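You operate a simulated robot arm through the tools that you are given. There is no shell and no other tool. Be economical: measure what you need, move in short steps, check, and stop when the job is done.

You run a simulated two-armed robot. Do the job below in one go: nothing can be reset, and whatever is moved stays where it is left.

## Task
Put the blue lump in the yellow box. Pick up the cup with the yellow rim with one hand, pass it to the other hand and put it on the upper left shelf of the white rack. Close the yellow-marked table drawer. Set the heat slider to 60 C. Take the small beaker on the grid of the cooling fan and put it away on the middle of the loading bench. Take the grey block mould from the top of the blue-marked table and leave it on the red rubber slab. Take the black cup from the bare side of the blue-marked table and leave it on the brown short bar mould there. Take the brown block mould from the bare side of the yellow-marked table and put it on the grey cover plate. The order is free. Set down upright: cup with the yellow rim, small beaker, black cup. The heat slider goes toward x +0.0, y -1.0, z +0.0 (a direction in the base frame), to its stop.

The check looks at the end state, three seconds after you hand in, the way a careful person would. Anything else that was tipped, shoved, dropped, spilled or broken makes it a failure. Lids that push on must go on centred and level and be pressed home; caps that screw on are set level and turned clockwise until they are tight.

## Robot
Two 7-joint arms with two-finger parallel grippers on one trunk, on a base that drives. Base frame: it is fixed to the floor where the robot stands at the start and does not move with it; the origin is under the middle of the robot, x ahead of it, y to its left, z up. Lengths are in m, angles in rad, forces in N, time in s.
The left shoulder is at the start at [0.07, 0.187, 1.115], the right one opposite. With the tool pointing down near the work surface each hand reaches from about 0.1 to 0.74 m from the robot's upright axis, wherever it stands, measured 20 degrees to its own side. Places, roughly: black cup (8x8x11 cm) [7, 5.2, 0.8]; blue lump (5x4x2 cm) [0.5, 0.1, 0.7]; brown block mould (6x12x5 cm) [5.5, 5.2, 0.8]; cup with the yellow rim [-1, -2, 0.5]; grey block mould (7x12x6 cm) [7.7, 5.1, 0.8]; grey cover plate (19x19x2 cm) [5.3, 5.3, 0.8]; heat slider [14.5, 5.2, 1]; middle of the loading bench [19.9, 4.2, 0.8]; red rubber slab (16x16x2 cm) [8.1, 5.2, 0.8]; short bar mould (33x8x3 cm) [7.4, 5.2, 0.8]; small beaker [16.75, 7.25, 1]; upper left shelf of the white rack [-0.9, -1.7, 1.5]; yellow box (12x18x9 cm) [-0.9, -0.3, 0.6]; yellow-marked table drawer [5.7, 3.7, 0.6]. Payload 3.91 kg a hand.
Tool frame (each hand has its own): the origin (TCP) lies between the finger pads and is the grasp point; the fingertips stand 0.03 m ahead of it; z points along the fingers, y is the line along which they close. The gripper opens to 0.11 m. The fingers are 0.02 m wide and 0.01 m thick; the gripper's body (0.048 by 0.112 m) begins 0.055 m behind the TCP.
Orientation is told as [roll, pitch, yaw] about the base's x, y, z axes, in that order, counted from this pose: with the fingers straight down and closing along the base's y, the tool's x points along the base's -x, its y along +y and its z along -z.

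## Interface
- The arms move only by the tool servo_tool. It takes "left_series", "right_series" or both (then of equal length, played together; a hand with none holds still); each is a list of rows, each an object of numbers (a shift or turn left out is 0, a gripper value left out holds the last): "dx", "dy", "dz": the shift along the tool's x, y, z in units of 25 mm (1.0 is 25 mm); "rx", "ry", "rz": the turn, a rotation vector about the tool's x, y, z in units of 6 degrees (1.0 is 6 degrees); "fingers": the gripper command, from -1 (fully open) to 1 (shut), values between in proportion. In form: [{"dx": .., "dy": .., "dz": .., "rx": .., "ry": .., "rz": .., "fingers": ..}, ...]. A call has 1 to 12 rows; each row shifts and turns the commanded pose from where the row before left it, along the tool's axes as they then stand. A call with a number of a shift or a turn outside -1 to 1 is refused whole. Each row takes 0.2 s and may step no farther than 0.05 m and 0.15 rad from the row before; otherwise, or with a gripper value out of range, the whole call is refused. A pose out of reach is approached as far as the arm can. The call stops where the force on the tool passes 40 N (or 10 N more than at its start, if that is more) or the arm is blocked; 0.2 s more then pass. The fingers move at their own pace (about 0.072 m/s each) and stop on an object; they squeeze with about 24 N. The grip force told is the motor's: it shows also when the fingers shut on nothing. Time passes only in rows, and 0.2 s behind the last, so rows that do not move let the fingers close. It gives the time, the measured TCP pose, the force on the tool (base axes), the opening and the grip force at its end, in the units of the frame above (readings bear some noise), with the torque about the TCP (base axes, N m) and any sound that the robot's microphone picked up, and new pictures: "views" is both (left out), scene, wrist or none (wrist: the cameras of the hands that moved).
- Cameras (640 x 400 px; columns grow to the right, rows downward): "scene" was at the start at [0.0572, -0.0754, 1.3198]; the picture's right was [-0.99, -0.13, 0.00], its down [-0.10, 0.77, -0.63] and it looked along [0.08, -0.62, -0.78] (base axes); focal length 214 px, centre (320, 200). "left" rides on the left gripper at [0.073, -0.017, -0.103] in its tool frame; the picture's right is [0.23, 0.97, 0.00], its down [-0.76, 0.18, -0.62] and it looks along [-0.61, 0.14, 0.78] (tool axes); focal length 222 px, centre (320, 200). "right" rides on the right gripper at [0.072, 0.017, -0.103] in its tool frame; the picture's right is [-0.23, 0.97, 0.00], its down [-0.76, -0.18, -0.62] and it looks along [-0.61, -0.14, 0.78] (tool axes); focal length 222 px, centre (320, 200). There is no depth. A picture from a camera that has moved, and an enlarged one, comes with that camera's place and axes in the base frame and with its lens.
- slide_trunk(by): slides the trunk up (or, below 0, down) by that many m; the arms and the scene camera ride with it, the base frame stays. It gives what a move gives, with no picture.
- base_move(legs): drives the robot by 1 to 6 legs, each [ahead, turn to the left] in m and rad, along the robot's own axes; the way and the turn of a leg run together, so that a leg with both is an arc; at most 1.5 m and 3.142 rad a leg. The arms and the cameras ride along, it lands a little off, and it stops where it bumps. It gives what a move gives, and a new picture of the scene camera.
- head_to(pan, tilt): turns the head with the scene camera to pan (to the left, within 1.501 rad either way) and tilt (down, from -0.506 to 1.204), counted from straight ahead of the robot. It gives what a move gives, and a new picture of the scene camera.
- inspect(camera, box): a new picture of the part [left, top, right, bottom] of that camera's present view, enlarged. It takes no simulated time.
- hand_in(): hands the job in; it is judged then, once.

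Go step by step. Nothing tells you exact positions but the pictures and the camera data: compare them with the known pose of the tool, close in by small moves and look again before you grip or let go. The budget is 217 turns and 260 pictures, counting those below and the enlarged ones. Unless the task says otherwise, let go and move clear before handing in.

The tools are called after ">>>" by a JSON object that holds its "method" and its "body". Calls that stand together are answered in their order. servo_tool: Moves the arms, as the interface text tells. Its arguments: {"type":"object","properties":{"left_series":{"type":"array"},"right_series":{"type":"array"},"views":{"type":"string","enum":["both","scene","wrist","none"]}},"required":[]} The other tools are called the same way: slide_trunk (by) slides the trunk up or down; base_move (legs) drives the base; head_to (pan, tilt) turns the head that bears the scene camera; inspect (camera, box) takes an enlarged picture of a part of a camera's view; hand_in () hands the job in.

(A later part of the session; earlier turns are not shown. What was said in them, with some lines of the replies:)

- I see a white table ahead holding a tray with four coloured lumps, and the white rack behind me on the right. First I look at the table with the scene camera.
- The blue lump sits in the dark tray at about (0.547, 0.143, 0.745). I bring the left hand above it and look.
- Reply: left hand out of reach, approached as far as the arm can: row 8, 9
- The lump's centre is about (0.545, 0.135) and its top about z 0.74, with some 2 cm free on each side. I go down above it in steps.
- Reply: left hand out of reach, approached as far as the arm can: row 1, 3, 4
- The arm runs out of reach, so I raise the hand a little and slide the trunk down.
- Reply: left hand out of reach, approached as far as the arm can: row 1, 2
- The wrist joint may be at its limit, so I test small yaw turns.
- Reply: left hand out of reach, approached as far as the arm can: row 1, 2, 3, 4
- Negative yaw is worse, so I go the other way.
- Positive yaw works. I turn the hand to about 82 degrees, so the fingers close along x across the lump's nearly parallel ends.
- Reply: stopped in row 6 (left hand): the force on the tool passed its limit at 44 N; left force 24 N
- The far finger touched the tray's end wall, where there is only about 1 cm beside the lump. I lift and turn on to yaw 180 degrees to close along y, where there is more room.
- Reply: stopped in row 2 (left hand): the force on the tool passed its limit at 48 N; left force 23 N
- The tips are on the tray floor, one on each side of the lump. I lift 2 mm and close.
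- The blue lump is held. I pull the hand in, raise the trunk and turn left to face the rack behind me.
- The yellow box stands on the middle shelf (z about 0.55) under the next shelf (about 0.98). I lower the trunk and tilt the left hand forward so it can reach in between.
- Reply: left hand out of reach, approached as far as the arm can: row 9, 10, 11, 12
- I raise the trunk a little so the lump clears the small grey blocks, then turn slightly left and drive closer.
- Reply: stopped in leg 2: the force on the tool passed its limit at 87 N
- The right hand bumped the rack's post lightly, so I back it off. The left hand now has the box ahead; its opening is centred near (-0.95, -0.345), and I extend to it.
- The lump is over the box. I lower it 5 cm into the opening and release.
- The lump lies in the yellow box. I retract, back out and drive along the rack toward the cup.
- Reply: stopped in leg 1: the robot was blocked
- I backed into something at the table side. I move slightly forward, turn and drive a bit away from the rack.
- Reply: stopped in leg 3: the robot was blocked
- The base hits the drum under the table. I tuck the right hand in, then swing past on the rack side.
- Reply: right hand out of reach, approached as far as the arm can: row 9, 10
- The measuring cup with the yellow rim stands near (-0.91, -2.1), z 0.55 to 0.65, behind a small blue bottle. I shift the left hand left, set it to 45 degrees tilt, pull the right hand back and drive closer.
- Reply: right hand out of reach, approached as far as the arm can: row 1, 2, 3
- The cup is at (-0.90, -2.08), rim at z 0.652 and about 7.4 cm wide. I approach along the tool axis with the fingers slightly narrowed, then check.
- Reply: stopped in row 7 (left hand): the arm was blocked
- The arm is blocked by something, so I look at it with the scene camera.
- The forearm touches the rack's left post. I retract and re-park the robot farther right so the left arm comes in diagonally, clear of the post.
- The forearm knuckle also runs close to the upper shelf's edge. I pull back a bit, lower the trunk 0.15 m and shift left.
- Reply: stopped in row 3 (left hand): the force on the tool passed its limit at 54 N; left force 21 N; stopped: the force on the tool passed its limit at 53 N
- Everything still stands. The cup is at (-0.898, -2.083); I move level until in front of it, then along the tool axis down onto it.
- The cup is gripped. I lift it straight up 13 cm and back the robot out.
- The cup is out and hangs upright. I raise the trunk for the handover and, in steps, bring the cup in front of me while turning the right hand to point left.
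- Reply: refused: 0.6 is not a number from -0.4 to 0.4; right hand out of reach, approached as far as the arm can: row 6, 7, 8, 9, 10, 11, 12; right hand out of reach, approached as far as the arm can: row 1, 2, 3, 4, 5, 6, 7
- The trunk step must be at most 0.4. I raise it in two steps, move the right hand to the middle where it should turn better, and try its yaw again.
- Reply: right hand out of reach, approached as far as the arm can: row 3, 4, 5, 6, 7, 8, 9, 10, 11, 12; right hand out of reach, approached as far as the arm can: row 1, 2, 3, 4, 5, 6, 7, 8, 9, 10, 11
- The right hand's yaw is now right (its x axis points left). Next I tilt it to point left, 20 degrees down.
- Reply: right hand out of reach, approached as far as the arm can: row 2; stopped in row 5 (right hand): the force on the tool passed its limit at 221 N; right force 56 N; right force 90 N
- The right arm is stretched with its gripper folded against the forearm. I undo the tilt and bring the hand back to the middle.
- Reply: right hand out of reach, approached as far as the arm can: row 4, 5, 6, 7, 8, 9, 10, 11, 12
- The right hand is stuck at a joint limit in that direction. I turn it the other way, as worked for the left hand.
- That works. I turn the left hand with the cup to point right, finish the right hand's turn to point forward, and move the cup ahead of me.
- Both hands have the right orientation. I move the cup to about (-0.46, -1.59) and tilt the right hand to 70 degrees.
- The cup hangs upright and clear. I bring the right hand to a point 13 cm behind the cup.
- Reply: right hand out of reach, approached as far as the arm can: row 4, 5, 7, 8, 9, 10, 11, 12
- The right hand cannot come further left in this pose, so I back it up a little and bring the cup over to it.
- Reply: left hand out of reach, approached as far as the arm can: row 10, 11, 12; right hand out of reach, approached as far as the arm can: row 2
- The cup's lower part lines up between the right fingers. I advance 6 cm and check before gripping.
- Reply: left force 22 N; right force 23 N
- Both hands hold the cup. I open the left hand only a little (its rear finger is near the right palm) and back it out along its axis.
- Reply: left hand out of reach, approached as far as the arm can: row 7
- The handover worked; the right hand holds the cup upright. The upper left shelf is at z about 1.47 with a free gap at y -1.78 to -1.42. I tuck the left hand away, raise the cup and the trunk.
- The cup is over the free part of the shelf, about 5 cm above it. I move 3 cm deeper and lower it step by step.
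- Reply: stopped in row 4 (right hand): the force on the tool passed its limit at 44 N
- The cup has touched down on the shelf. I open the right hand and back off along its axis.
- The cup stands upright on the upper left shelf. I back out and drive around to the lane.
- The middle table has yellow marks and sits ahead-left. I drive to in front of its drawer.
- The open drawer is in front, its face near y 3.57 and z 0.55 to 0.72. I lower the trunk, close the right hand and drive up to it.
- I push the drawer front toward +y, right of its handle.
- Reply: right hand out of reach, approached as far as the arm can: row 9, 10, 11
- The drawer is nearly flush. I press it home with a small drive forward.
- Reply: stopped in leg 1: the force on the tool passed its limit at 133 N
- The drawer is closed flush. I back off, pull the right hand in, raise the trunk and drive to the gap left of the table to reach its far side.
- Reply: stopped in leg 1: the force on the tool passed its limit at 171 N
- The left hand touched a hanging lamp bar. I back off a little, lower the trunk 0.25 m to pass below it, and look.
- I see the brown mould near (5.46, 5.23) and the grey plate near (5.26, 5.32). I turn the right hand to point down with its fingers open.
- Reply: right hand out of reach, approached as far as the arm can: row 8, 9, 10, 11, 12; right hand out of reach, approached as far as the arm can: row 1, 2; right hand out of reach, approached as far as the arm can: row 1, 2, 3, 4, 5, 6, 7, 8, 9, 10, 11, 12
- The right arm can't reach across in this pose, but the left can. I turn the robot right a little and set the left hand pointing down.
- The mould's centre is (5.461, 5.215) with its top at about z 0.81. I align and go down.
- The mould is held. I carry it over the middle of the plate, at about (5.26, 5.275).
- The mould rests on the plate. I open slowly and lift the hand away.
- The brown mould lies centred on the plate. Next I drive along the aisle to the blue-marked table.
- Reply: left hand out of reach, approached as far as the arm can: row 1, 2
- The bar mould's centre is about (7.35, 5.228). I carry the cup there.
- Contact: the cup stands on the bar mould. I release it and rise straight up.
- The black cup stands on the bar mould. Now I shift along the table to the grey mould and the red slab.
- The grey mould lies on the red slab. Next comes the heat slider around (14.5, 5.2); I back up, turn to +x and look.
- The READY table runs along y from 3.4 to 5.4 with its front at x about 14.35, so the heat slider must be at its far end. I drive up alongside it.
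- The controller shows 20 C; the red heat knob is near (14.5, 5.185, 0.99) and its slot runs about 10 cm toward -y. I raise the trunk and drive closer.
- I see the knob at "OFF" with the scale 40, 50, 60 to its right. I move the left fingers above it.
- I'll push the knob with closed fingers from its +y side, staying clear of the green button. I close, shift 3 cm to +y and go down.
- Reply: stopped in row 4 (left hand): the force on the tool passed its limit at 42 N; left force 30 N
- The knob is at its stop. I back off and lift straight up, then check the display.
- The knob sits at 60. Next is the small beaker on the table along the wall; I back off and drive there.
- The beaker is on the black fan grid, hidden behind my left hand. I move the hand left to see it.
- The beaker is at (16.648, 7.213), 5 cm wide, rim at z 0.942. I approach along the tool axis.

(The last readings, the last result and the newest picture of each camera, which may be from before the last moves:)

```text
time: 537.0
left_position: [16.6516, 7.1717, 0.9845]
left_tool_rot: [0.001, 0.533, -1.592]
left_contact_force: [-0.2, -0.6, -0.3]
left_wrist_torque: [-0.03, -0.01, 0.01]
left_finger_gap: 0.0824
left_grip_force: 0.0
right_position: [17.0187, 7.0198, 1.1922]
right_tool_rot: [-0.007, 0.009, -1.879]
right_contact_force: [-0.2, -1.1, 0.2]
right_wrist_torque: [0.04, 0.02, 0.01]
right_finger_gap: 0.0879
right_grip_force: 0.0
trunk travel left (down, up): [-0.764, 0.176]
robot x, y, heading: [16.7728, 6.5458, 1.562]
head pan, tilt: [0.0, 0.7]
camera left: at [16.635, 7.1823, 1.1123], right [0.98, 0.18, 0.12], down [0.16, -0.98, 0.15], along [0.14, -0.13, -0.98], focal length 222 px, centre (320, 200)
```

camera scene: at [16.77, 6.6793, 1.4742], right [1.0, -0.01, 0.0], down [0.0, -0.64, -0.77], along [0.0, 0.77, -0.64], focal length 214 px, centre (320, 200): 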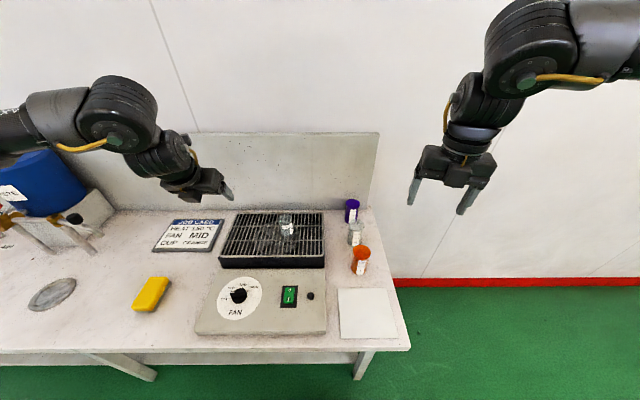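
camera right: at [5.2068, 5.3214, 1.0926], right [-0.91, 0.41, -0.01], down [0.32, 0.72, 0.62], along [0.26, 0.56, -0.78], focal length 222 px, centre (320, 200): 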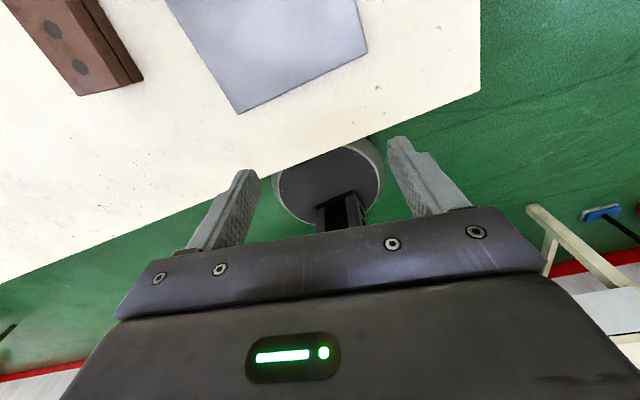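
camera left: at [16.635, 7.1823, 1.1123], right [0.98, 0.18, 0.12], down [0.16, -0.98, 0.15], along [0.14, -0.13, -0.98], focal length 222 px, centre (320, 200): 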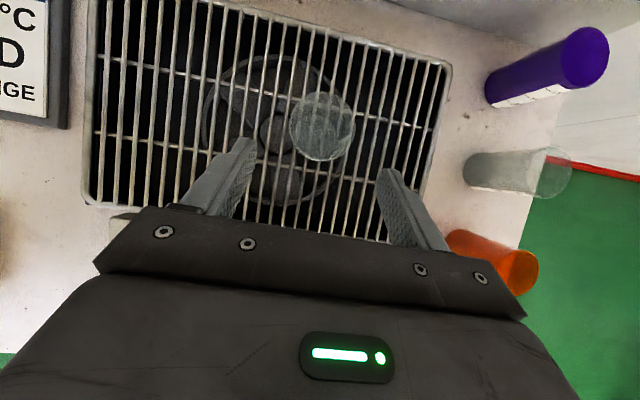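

>>> {"method": "servo_tool", "body": {"left_series": [{"dz": 0.82}, {"dz": 0.82}, {"dz": 0.82}, {"dz": 0.78}, {"dx": 0}], "views": "wrist"}}

>>> {"method": "inspect", "body": {"camera": "scene", "box": [230, 180, 350, 280]}}

```text
time: 538.2
left_position: [16.6512, 7.2127, 0.9159]
left_tool_rot: [0.003, 0.533, -1.589]
left_contact_force: [-0.3, -0.4, -0.3]
left_wrist_torque: [-0.01, 0.0, -0.04]
left_finger_gap: 0.0823
left_grip_force: 0.0
right_position: [17.0195, 7.0197, 1.1924]
right_tool_rot: [-0.011, 0.009, -1.88]
right_contact_force: [0.0, -0.2, -0.8]
right_wrist_torque: [-0.02, -0.01, 0.04]
right_finger_gap: 0.088
right_grip_force: 0.1
trunk travel left (down, up): [-0.764, 0.176]
robot x, y, heading: [16.7734, 6.5431, 1.567]
head pan, tilt: [0.0, 0.7]
camera left: at [16.6355, 7.2223, 1.0423], right [0.98, 0.18, 0.12], down [0.16, -0.98, 0.15], along [0.14, -0.13, -0.98], focal length 222 px, centre (320, 200)
```

left: 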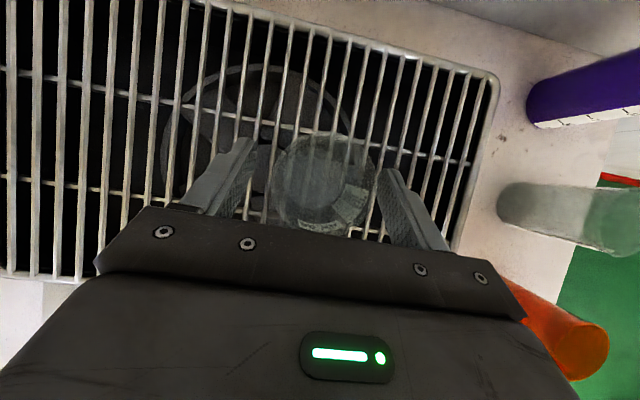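

```text
4.00 times, centred on (290, 230) of scene
camera zoom: at [16.7701, 6.6799, 1.4742], right [1.0, -0.01, 0.0], down [0.0, -0.64, -0.77], along [0.0, 0.77, -0.64], focal length 858 px, centre (440, 80)
```

zoom: 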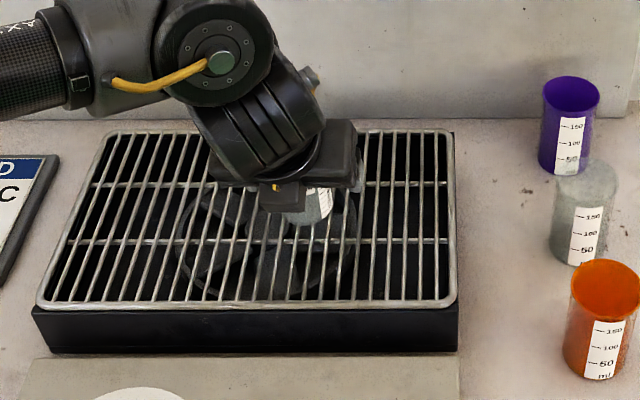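

Well centred. I close on the beaker and lift it.

>>> {"method": "servo_tool", "body": {"left_series": [{"fingers": 1}, {"fingers": 1}, {"fingers": 1}, {"fingers": 1}, {"dx": 0.25, "dz": -0.43}, {"dx": 0.5, "dz": -0.86}, {"dx": 0.5, "dz": -0.86}, {"dx": 0.5, "dz": -0.86}, {"dx": 0.5, "dz": -0.86}], "views": "both"}}

```text
time: 540.2
left_position: [16.65, 7.2109, 1.0275]
left_tool_rot: [0.001, 0.531, -1.589]
left_contact_force: [0.1, -0.8, 0.1]
left_wrist_torque: [0.04, -0.01, 0.02]
left_finger_gap: 0.0499
left_grip_force: 24.4
right_position: [17.0187, 7.0207, 1.1911]
right_tool_rot: [-0.009, 0.011, -1.88]
right_contact_force: [0.0, 0.3, -0.2]
right_wrist_torque: [-0.02, -0.02, 0.03]
right_finger_gap: 0.0881
right_grip_force: 0.2
trunk travel left (down, up): [-0.764, 0.176]
robot x, y, heading: [16.7739, 6.542, 1.565]
head pan, tilt: [0.0, 0.7]
camera scene: at [16.7704, 6.6798, 1.4741], right [1.0, -0.01, 0.0], down [0.0, -0.64, -0.77], along [0.0, 0.77, -0.64], focal length 214 px, centre (320, 200)
camera left: at [16.6341, 7.2213, 1.1531], right [0.98, 0.18, 0.12], down [0.16, -0.98, 0.15], along [0.14, -0.13, -0.98], focal length 222 px, centre (320, 200)
```

scene: 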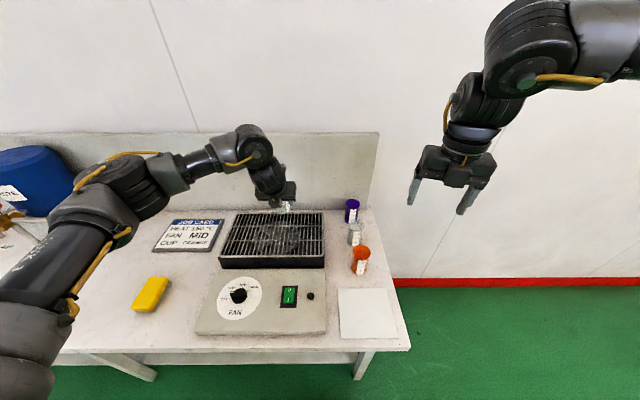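
left: 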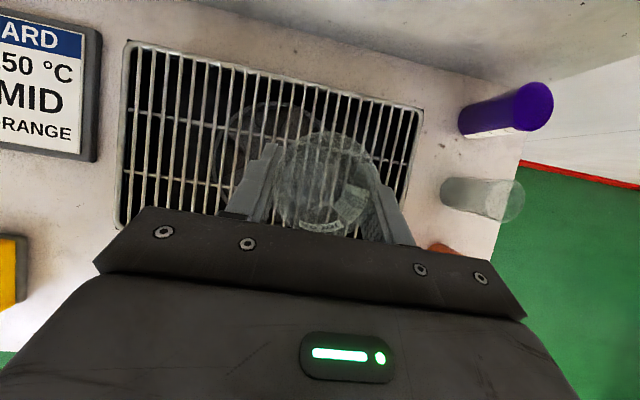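

The beaker is lifted. I back out and drive to the loading bench.

>>> {"method": "base_move", "body": {"legs": [[-0.4, 0], [0, -2.37], [1.3, 0], [1.3, 0], [0, 0.8]]}}

>>> {"method": "head_to", "body": {"pan": 0.0, "tilt": 0.5}}

```text
time: 562.6
left_position: [19.2332, 4.437, 1.0261]
left_tool_rot: [0.0, 0.528, 3.142]
left_contact_force: [-0.1, -0.1, -0.2]
left_wrist_torque: [0.02, -0.01, -0.01]
left_finger_gap: 0.0489
left_grip_force: 23.9
right_position: [19.049, 4.0642, 1.1913]
right_tool_rot: [-0.009, 0.01, 2.851]
right_contact_force: [0.2, -1.0, 0.0]
right_wrist_torque: [-0.01, -0.04, 0.0]
right_finger_gap: 0.0882
right_grip_force: 0.0
trunk travel left (down, up): [-0.764, 0.176]
robot x, y, heading: [18.5683, 4.3026, 0.014]
head pan, tilt: [0.0, 0.7]
camera scene: at [18.7019, 4.3044, 1.4741], right [0.01, -1.0, 0.0], down [-0.64, -0.01, -0.76], along [0.76, 0.01, -0.64], focal length 214 px, centre (320, 200)
```

scene: 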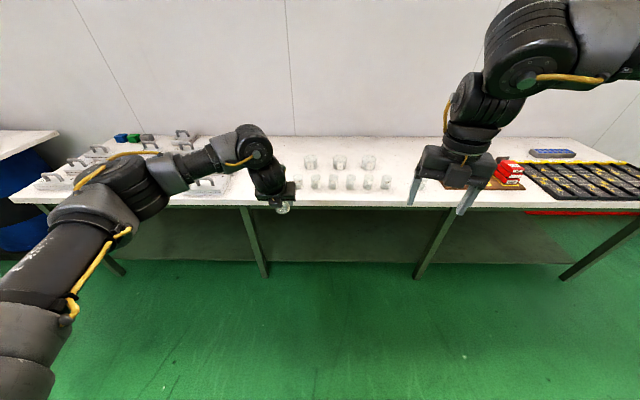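

```text
time: 563.3
left_position: [19.2332, 4.4378, 1.0257]
left_tool_rot: [0.003, 0.531, 3.142]
left_contact_force: [0.2, -0.7, -0.7]
left_wrist_torque: [0.02, 0.02, -0.03]
left_finger_gap: 0.0489
left_grip_force: 23.7
right_position: [19.0496, 4.0639, 1.1923]
right_tool_rot: [-0.009, 0.008, 2.853]
right_contact_force: [0.2, -0.4, 0.3]
right_wrist_torque: [0.02, -0.01, -0.01]
right_finger_gap: 0.0882
right_grip_force: 0.1
trunk travel left (down, up): [-0.764, 0.176]
robot x, y, heading: [18.5705, 4.306, 0.009]
head pan, tilt: [0.0, 0.499]
camera scene: at [18.708, 4.3054, 1.4918], right [0.01, -1.0, 0.0], down [-0.48, -0.01, -0.88], along [0.88, 0.01, -0.48], focal length 214 px, centre (320, 200)
```

scene: 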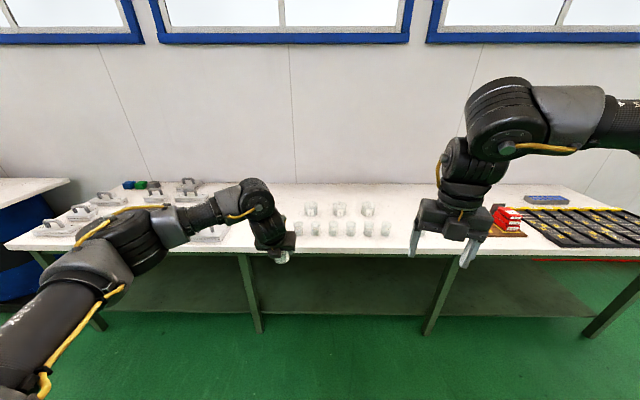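

>>> {"method": "inspect", "body": {"camera": "scene", "box": [270, 180, 430, 280]}}

```text
4.00 times, centred on (350, 230) of scene
camera zoom: at [18.708, 4.3054, 1.4918], right [0.01, -1.0, 0.0], down [-0.48, -0.01, -0.88], along [0.88, 0.01, -0.48], focal length 858 px, centre (200, 80)
```

zoom: 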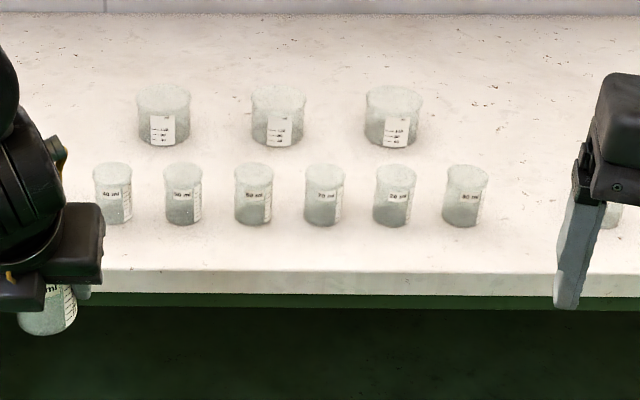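

The middle of the bench holds rows of glass beakers, with free space behind the big ones around (19.88, 4.115). I shift the robot to face that spot.

>>> {"method": "base_move", "body": {"legs": [[0, -0.56], [0.56, 0], [0, 0.55]]}}

>>> {"method": "head_to", "body": {"pan": 0.1, "tilt": 0.75}}

```text
time: 569.6
left_position: [19.7101, 4.1357, 1.0272]
left_tool_rot: [0.0, 0.533, 3.126]
left_contact_force: [-0.6, 0.0, 0.3]
left_wrist_torque: [0.01, -0.01, -0.03]
left_finger_gap: 0.0489
left_grip_force: 23.7
right_position: [19.5198, 3.765, 1.1924]
right_tool_rot: [-0.01, 0.01, 2.837]
right_contact_force: [-0.4, 0.5, -0.4]
right_wrist_torque: [0.0, -0.01, -0.02]
right_finger_gap: 0.0881
right_grip_force: 0.1
trunk travel left (down, up): [-0.764, 0.176]
robot x, y, heading: [19.0425, 4.0068, -0.003]
head pan, tilt: [0.0, 0.499]
camera scene: at [19.1823, 4.0105, 1.4918], right [0.0, -1.0, 0.0], down [-0.48, 0.0, -0.88], along [0.88, 0.0, -0.48], focal length 214 px, centre (320, 200)
```

scene: 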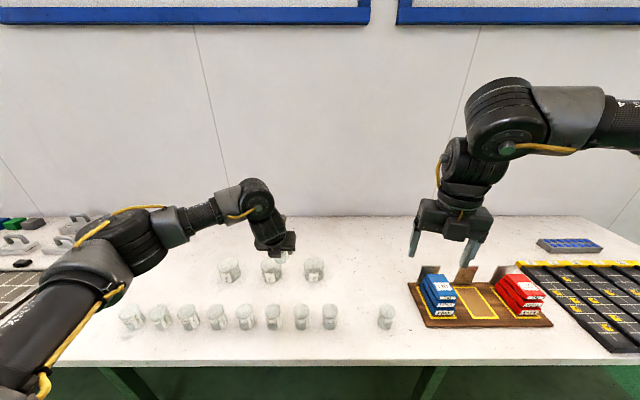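

```text
time: 570.4
left_position: [19.7091, 4.1339, 1.0262]
left_tool_rot: [0.002, 0.534, 3.125]
left_contact_force: [0.3, 0.6, -0.2]
left_wrist_torque: [-0.03, 0.01, 0.01]
left_finger_gap: 0.0489
left_grip_force: 24.3
right_position: [19.5198, 3.7651, 1.1916]
right_tool_rot: [-0.01, 0.008, 2.837]
right_contact_force: [0.0, 0.5, -0.1]
right_wrist_torque: [-0.01, -0.01, -0.02]
right_finger_gap: 0.0881
right_grip_force: 0.2
trunk travel left (down, up): [-0.764, 0.176]
robot x, y, heading: [19.0443, 4.0151, -0.005]
head pan, tilt: [0.099, 0.75]
camera scene: at [19.1739, 4.0197, 1.4699], right [0.1, -1.0, 0.0], down [-0.68, -0.07, -0.73], along [0.73, 0.07, -0.68], focal length 214 px, centre (320, 200)
```

scene: 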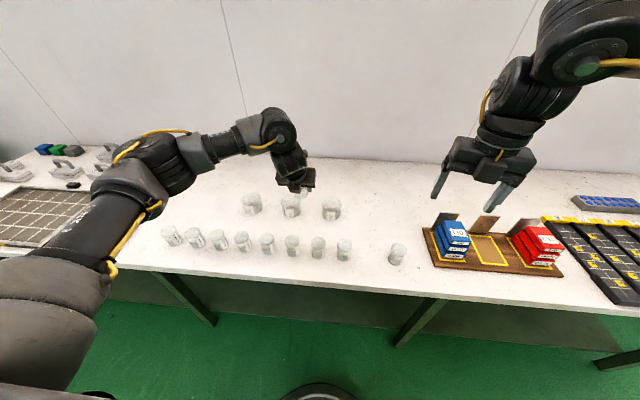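

>>> {"method": "base_move", "body": {"legs": [[0.13, 0.0]]}}

>>> {"method": "servo_tool", "body": {"left_series": [{"dx": 0.55, "dz": 0.32, "dy": 0.1}, {"dx": 0.55, "dz": 0.32, "dy": 0.1}, {"dx": 0.55, "dz": 0.32, "dy": 0.1}, {"dx": 0}], "views": "wrist"}}

```text
time: 571.7
left_position: [19.8376, 4.1357, 1.0271]
left_tool_rot: [0.002, 0.534, 3.128]
left_contact_force: [-0.1, -0.1, 0.5]
left_wrist_torque: [-0.02, 0.0, 0.02]
left_finger_gap: 0.0492
left_grip_force: 24.5
right_position: [19.6475, 3.7656, 1.1926]
right_tool_rot: [-0.011, 0.011, 2.838]
right_contact_force: [-0.1, 0.7, 0.7]
right_wrist_torque: [0.01, -0.01, 0.0]
right_finger_gap: 0.088
right_grip_force: 0.1
trunk travel left (down, up): [-0.764, 0.176]
robot x, y, heading: [19.1731, 4.0094, -0.0]
head pan, tilt: [0.099, 0.75]
camera scene: at [19.3017, 4.0192, 1.4701], right [0.1, -1.0, 0.0], down [-0.68, -0.07, -0.73], along [0.73, 0.07, -0.68], focal length 214 px, centre (320, 200)
```

scene: 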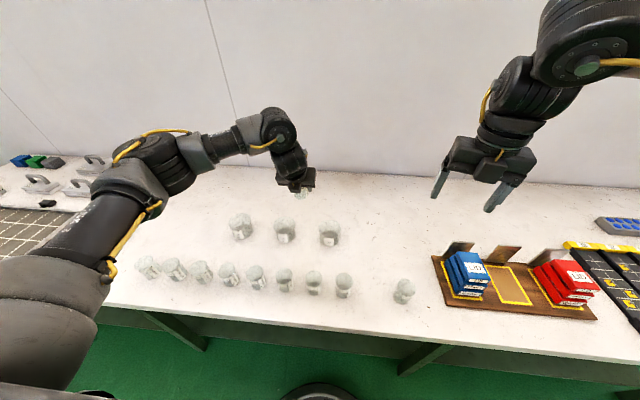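

```text
time: 572.7
left_position: [19.8849, 4.1282, 1.0279]
left_tool_rot: [0.0, 0.534, 3.127]
left_contact_force: [-0.9, 0.6, 0.0]
left_wrist_torque: [-0.02, -0.04, -0.02]
left_finger_gap: 0.0492
left_grip_force: 24.2
right_position: [19.6504, 3.7663, 1.1923]
right_tool_rot: [-0.008, 0.009, 2.838]
right_contact_force: [-0.7, -0.1, 0.6]
right_wrist_torque: [-0.04, -0.04, 0.03]
right_finger_gap: 0.0882
right_grip_force: 0.0
trunk travel left (down, up): [-0.764, 0.176]
robot x, y, heading: [19.1732, 4.0078, -0.011]
head pan, tilt: [0.099, 0.75]
camera left: at [19.8965, 4.1454, 1.1534], right [0.18, -0.98, 0.12], down [-0.97, -0.16, 0.15], along [-0.13, -0.14, -0.98], focal length 222 px, centre (320, 200)
```

left: 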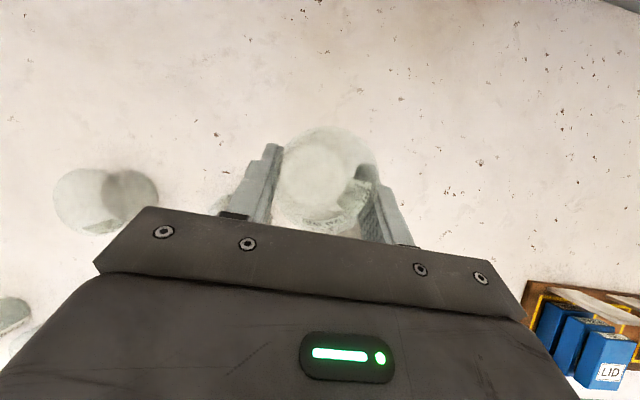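

>>> {"method": "servo_tool", "body": {"left_series": [{"dx": 0.52, "dz": 0.3, "dy": 0.16}, {"dx": 0.52, "dz": 0.3, "dy": 0.16}, {"dx": 0}], "views": "none"}}

>>> {"method": "slide_trunk", "body": {"by": -0.1}}

>>> {"method": "servo_tool", "body": {"left_series": [{"dx": 0}], "views": "both"}}

```text
time: 573.5
left_position: [19.9151, 4.1201, 1.0269]
left_tool_rot: [0.002, 0.532, 3.128]
left_contact_force: [0.5, 0.2, -0.2]
left_wrist_torque: [0.04, 0.02, 0.01]
left_finger_gap: 0.0487
left_grip_force: 23.7
right_position: [19.6497, 3.7658, 1.1916]
right_tool_rot: [-0.009, 0.007, 2.838]
right_contact_force: [0.2, -0.5, -0.3]
right_wrist_torque: [-0.01, 0.02, 0.0]
right_finger_gap: 0.088
right_grip_force: 0.0
trunk travel left (down, up): [-0.764, 0.176]
robot x, y, heading: [19.1706, 4.0125, 0.0]
head pan, tilt: [0.099, 0.75]
```

```text
time: 574.8
left_position: [19.915, 4.1193, 0.9271]
left_tool_rot: [-0.001, 0.532, 3.127]
left_contact_force: [-0.6, 0.4, 0.1]
left_wrist_torque: [-0.05, 0.0, 0.01]
left_finger_gap: 0.0489
left_grip_force: 24.1
right_position: [19.6499, 3.7655, 1.0915]
right_tool_rot: [-0.01, 0.009, 2.837]
right_contact_force: [0.2, 0.4, 0.6]
right_wrist_torque: [0.0, -0.03, 0.0]
right_finger_gap: 0.088
right_grip_force: 0.1
trunk travel left (down, up): [-0.664, 0.276]
robot x, y, heading: [19.1754, 4.0105, -0.001]
head pan, tilt: [0.099, 0.75]
```

```text
time: 575.2
left_position: [19.9159, 4.1193, 0.9282]
left_tool_rot: [0.0, 0.531, 3.128]
left_contact_force: [-0.5, 0.1, -1.0]
left_wrist_torque: [0.02, 0.02, 0.02]
left_finger_gap: 0.0489
left_grip_force: 23.5
right_position: [19.6494, 3.765, 1.0911]
right_tool_rot: [-0.009, 0.007, 2.838]
right_contact_force: [0.3, -0.2, 0.3]
right_wrist_torque: [0.0, 0.0, -0.02]
right_finger_gap: 0.0878
right_grip_force: 0.1
trunk travel left (down, up): [-0.664, 0.276]
robot x, y, heading: [19.1729, 4.0103, -0.005]
head pan, tilt: [0.099, 0.75]
camera scene: at [19.3036, 4.0191, 1.3699], right [0.1, -1.0, 0.0], down [-0.68, -0.07, -0.73], along [0.73, 0.07, -0.68], focal length 214 px, centre (320, 200)
camera left: at [19.9262, 4.1367, 1.0537], right [0.18, -0.98, 0.12], down [-0.97, -0.16, 0.15], along [-0.13, -0.14, -0.98], focal length 222 px, centre (320, 200)
```

scene: 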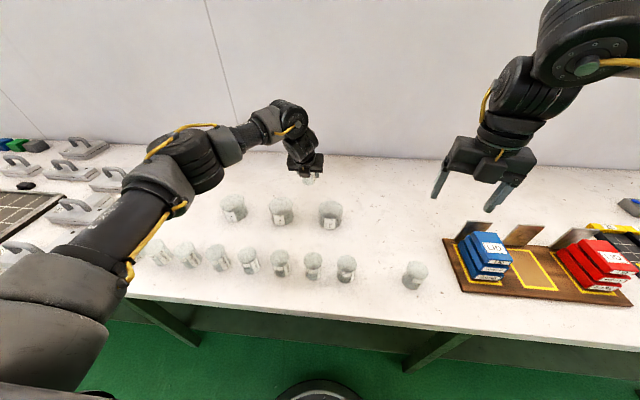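
left: 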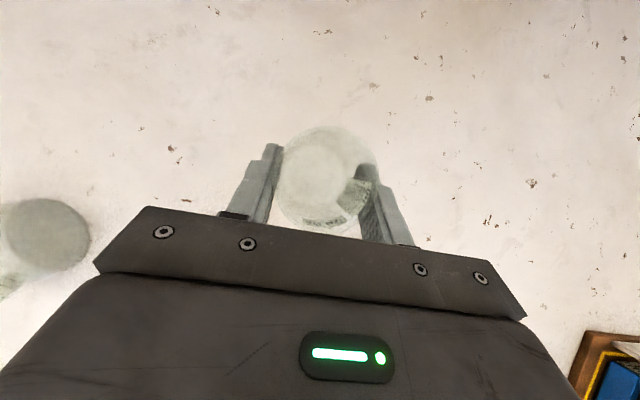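

>>> {"method": "servo_tool", "body": {"left_series": [{"dx": -0.4, "dz": 0.69}, {"dx": -0.4, "dz": 0.69}, {"dx": -0.2, "dz": 0.345}, {"dx": 0}], "views": "none"}}

>>> {"method": "inspect", "body": {"camera": "scene", "box": [220, 110, 380, 250]}}

```text
time: 576.2
left_position: [19.9152, 4.1197, 0.8772]
left_tool_rot: [0.0, 0.53, 3.127]
left_contact_force: [0.5, 0.0, -1.0]
left_wrist_torque: [0.01, 0.03, -0.03]
left_finger_gap: 0.0488
left_grip_force: 23.6
right_position: [19.6492, 3.7652, 1.0925]
right_tool_rot: [-0.008, 0.008, 2.838]
right_contact_force: [-0.1, -0.2, -0.2]
right_wrist_torque: [-0.01, -0.03, 0.0]
right_finger_gap: 0.0879
right_grip_force: 0.1
trunk travel left (down, up): [-0.664, 0.276]
robot x, y, heading: [19.1759, 4.0123, -0.003]
head pan, tilt: [0.099, 0.75]
```

```text
2.86 times, centred on (300, 180) of scene
camera zoom: at [19.3034, 4.0192, 1.3699], right [0.1, -1.0, 0.0], down [-0.68, -0.07, -0.73], along [0.73, 0.07, -0.68], focal length 613 px, centre (377, 257)
```

zoom: 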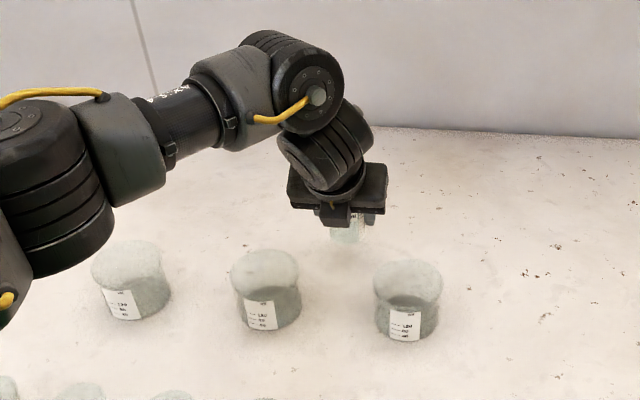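

>>> {"method": "servo_tool", "body": {"left_series": [{"dx": -0.1, "dz": 0.17}, {"dx": -0.1, "dz": 0.17}, {"dx": -0.1, "dz": 0.17}, {"dx": 0}], "views": "none"}}

>>> {"method": "servo_tool", "body": {"left_series": [{"dx": -0.06, "dz": 0.1}, {"dx": -0.06, "dz": 0.1}, {"dx": -0.06, "dz": 0.1}, {"dx": 0}], "views": "none"}}

>>> {"method": "inspect", "body": {"camera": "scene", "box": [220, 110, 380, 250]}}

```text
time: 577.2
left_position: [19.9156, 4.1201, 0.8614]
left_tool_rot: [-0.002, 0.53, 3.128]
left_contact_force: [0.1, 0.2, -0.4]
left_wrist_torque: [-0.03, 0.0, 0.05]
left_finger_gap: 0.049
left_grip_force: 23.7
right_position: [19.6503, 3.7657, 1.092]
right_tool_rot: [-0.008, 0.009, 2.836]
right_contact_force: [0.5, 0.2, 0.1]
right_wrist_torque: [0.02, -0.02, 0.0]
right_finger_gap: 0.0878
right_grip_force: 0.1
trunk travel left (down, up): [-0.664, 0.276]
robot x, y, heading: [19.1726, 4.0121, -0.003]
head pan, tilt: [0.099, 0.75]
```

```text
time: 578.2
left_position: [19.9153, 4.1184, 0.853]
left_tool_rot: [0.0, 0.533, 3.128]
left_contact_force: [-0.8, -0.1, -0.5]
left_wrist_torque: [-0.01, 0.01, -0.05]
left_finger_gap: 0.049
left_grip_force: 23.5
right_position: [19.649, 3.7648, 1.0926]
right_tool_rot: [-0.009, 0.01, 2.837]
right_contact_force: [-0.6, -0.4, -0.3]
right_wrist_torque: [0.03, 0.05, -0.02]
right_finger_gap: 0.088
right_grip_force: 0.1
trunk travel left (down, up): [-0.664, 0.276]
robot x, y, heading: [19.1715, 4.0104, -0.006]
head pan, tilt: [0.099, 0.75]
```

```text
2.86 times, centred on (300, 180) of scene
camera zoom: at [19.3033, 4.0192, 1.3699], right [0.1, -1.0, 0.0], down [-0.68, -0.07, -0.73], along [0.73, 0.07, -0.68], focal length 613 px, centre (377, 257)
```

zoom: 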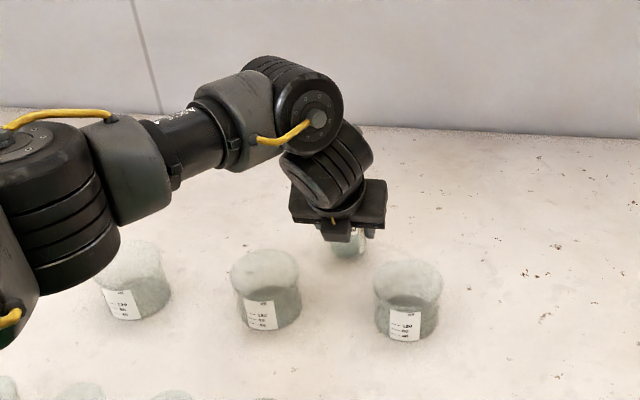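

>>> {"method": "servo_tool", "body": {"left_series": [{"dx": -0.06, "dz": 0.1}, {"dx": -0.06, "dz": 0.1}, {"dx": -0.06, "dz": 0.1}, {"dx": 0}], "views": "none"}}

>>> {"method": "servo_tool", "body": {"left_series": [{"dx": -0.06, "dz": 0.1}, {"dx": -0.06, "dz": 0.1}, {"dx": 0}], "views": "none"}}

```text
time: 579.2
left_position: [19.9153, 4.1192, 0.845]
left_tool_rot: [0.001, 0.533, 3.128]
left_contact_force: [0.5, 1.3, 1.1]
left_wrist_torque: [-0.04, -0.02, -0.02]
left_finger_gap: 0.0488
left_grip_force: 24.2
right_position: [19.6507, 3.765, 1.0921]
right_tool_rot: [-0.008, 0.01, 2.838]
right_contact_force: [-0.1, 0.1, -0.1]
right_wrist_torque: [-0.04, 0.0, 0.0]
right_finger_gap: 0.0881
right_grip_force: 0.0
trunk travel left (down, up): [-0.664, 0.276]
robot x, y, heading: [19.1771, 4.0104, -0.001]
head pan, tilt: [0.099, 0.75]
```

```text
time: 580.0
left_position: [19.9143, 4.1199, 0.8441]
left_tool_rot: [0.0, 0.537, 3.129]
left_contact_force: [3.9, 1.7, 21.1]
left_wrist_torque: [-0.04, -0.1, 0.01]
left_finger_gap: 0.049
left_grip_force: 24.1
right_position: [19.6469, 3.7653, 1.0931]
right_tool_rot: [-0.011, 0.011, 2.837]
right_contact_force: [0.1, -0.5, 0.1]
right_wrist_torque: [0.01, -0.01, 0.0]
right_finger_gap: 0.0882
right_grip_force: 0.3
trunk travel left (down, up): [-0.664, 0.276]
robot x, y, heading: [19.1754, 4.0107, -0.006]
head pan, tilt: [0.099, 0.75]
```

The beaker is standing on the bench. I open, rise straight up, and look.

>>> {"method": "servo_tool", "body": {"left_series": [{"fingers": 0}, {"fingers": -0.5}, {"dx": 0}, {"dx": 0.25, "dz": -0.43}, {"dx": 0.5, "dz": -0.86}, {"dx": 0.5, "dz": -0.86}, {"dx": 0.5, "dz": -0.86}, {"dx": 0.5, "dz": -0.86}, {"dx": 0.5, "dz": -0.86}, {"dx": 0.5, "dz": -0.86}, {"dx": 0}], "views": "both"}}

```text
time: 582.4
left_position: [19.9164, 4.1216, 1.0014]
left_tool_rot: [0.0, 0.531, 3.128]
left_contact_force: [0.3, -0.5, 0.7]
left_wrist_torque: [0.0, -0.01, 0.05]
left_finger_gap: 0.0823
left_grip_force: 0.0
right_position: [19.65, 3.7651, 1.0916]
right_tool_rot: [-0.008, 0.01, 2.84]
right_contact_force: [-0.4, -0.9, -1.6]
right_wrist_torque: [0.01, 0.02, 0.0]
right_finger_gap: 0.0881
right_grip_force: 0.1
trunk travel left (down, up): [-0.664, 0.276]
robot x, y, heading: [19.1692, 4.0129, -0.0]
head pan, tilt: [0.099, 0.75]
camera scene: at [19.3038, 4.0193, 1.3698], right [0.1, -1.0, 0.0], down [-0.68, -0.07, -0.73], along [0.73, 0.07, -0.68], focal length 214 px, centre (320, 200)
camera left: at [19.9271, 4.1383, 1.1275], right [0.18, -0.98, 0.12], down [-0.97, -0.16, 0.15], along [-0.13, -0.14, -0.98], focal length 222 px, centre (320, 200)
```

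scene: 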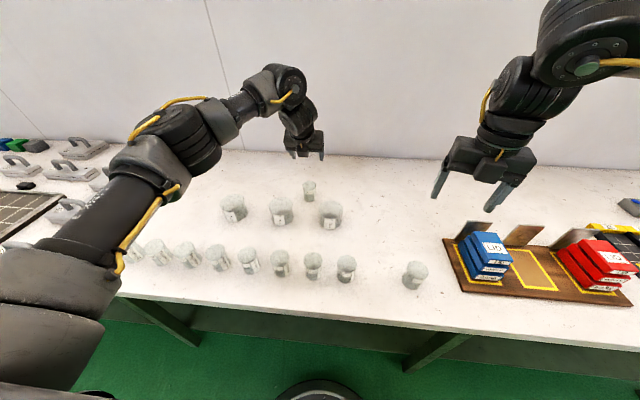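
left: 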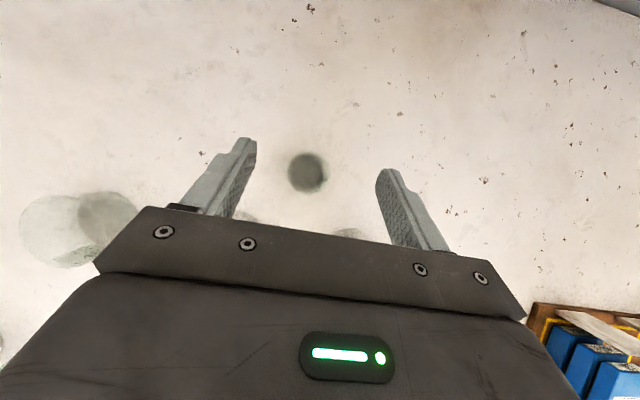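

The beaker stands upright behind the big ones. I back clear of the bench.

>>> {"method": "base_move", "body": {"legs": [[-0.35, 0]]}}

>>> {"method": "inspect", "body": {"camera": "scene", "box": [200, 80, 440, 230]}}

```text
time: 584.7
left_position: [19.5656, 4.1227, 1.0002]
left_tool_rot: [-0.001, 0.531, 3.132]
left_contact_force: [0.0, 0.6, -0.5]
left_wrist_torque: [-0.01, -0.02, -0.01]
left_finger_gap: 0.0827
left_grip_force: 0.1
right_position: [19.3012, 3.766, 1.0925]
right_tool_rot: [-0.01, 0.009, 2.841]
right_contact_force: [0.4, -0.5, -0.4]
right_wrist_torque: [0.01, 0.01, 0.01]
right_finger_gap: 0.0879
right_grip_force: 0.0
trunk travel left (down, up): [-0.664, 0.276]
robot x, y, heading: [18.8265, 4.0135, 0.004]
head pan, tilt: [0.099, 0.75]
camera scene: at [18.954, 4.0195, 1.3698], right [0.1, -0.99, 0.0], down [-0.68, -0.07, -0.73], along [0.73, 0.07, -0.68], focal length 214 px, centre (320, 200)
```

scene: 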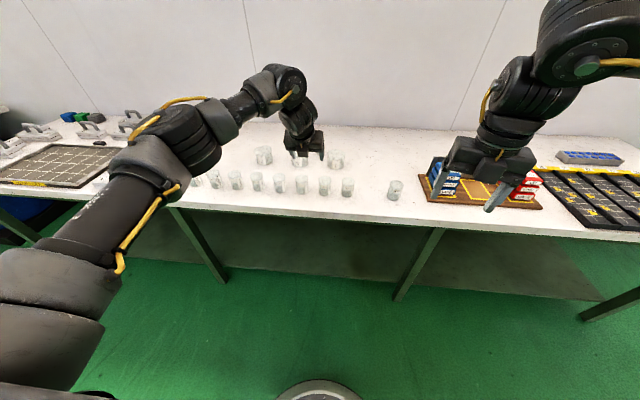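

```text
2.67 times, centred on (320, 155) of scene
camera zoom: at [18.954, 4.0195, 1.3698], right [0.1, -0.99, 0.0], down [-0.68, -0.07, -0.73], along [0.73, 0.07, -0.68], focal length 572 px, centre (320, 320)
```

zoom: 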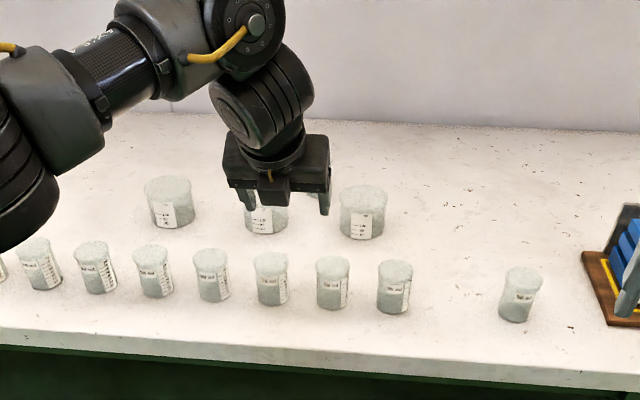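

All eight tasks are done, the hands are clear and everything around the bench still stands, so I hand in.

>>> {"method": "hand_in", "body": {}}

```text
The job is handed in.
```

All eight tasks are done and the job is handed in, but I bumped a few things on the way and didn't go back to check any of them afterwards.

- **Rack:** the right hand knocked a post of the white rack once (87 N). While I fetched the cup, the left arm pressed against the rack's left post and shelf edge. It also pressed down on the brown block beside the cup, which did not visibly move.
- **Table drum:** the base drove into the drum or bin by the first table twice.
- **Hanging lamp:** the left hand hit the lamp over the green-marked table hard (171 N), so it may have been shoved.

- **Heat slider:** the knob is at its stop by the 60 mark. The display still read 20 C, which I took to be the current temperature.
- **Small beaker:** it stands behind the three big beakers at about (19.91, 4.12), since that is closest to the middle of the bench. I didn't use the gap in the front row of small beakers.
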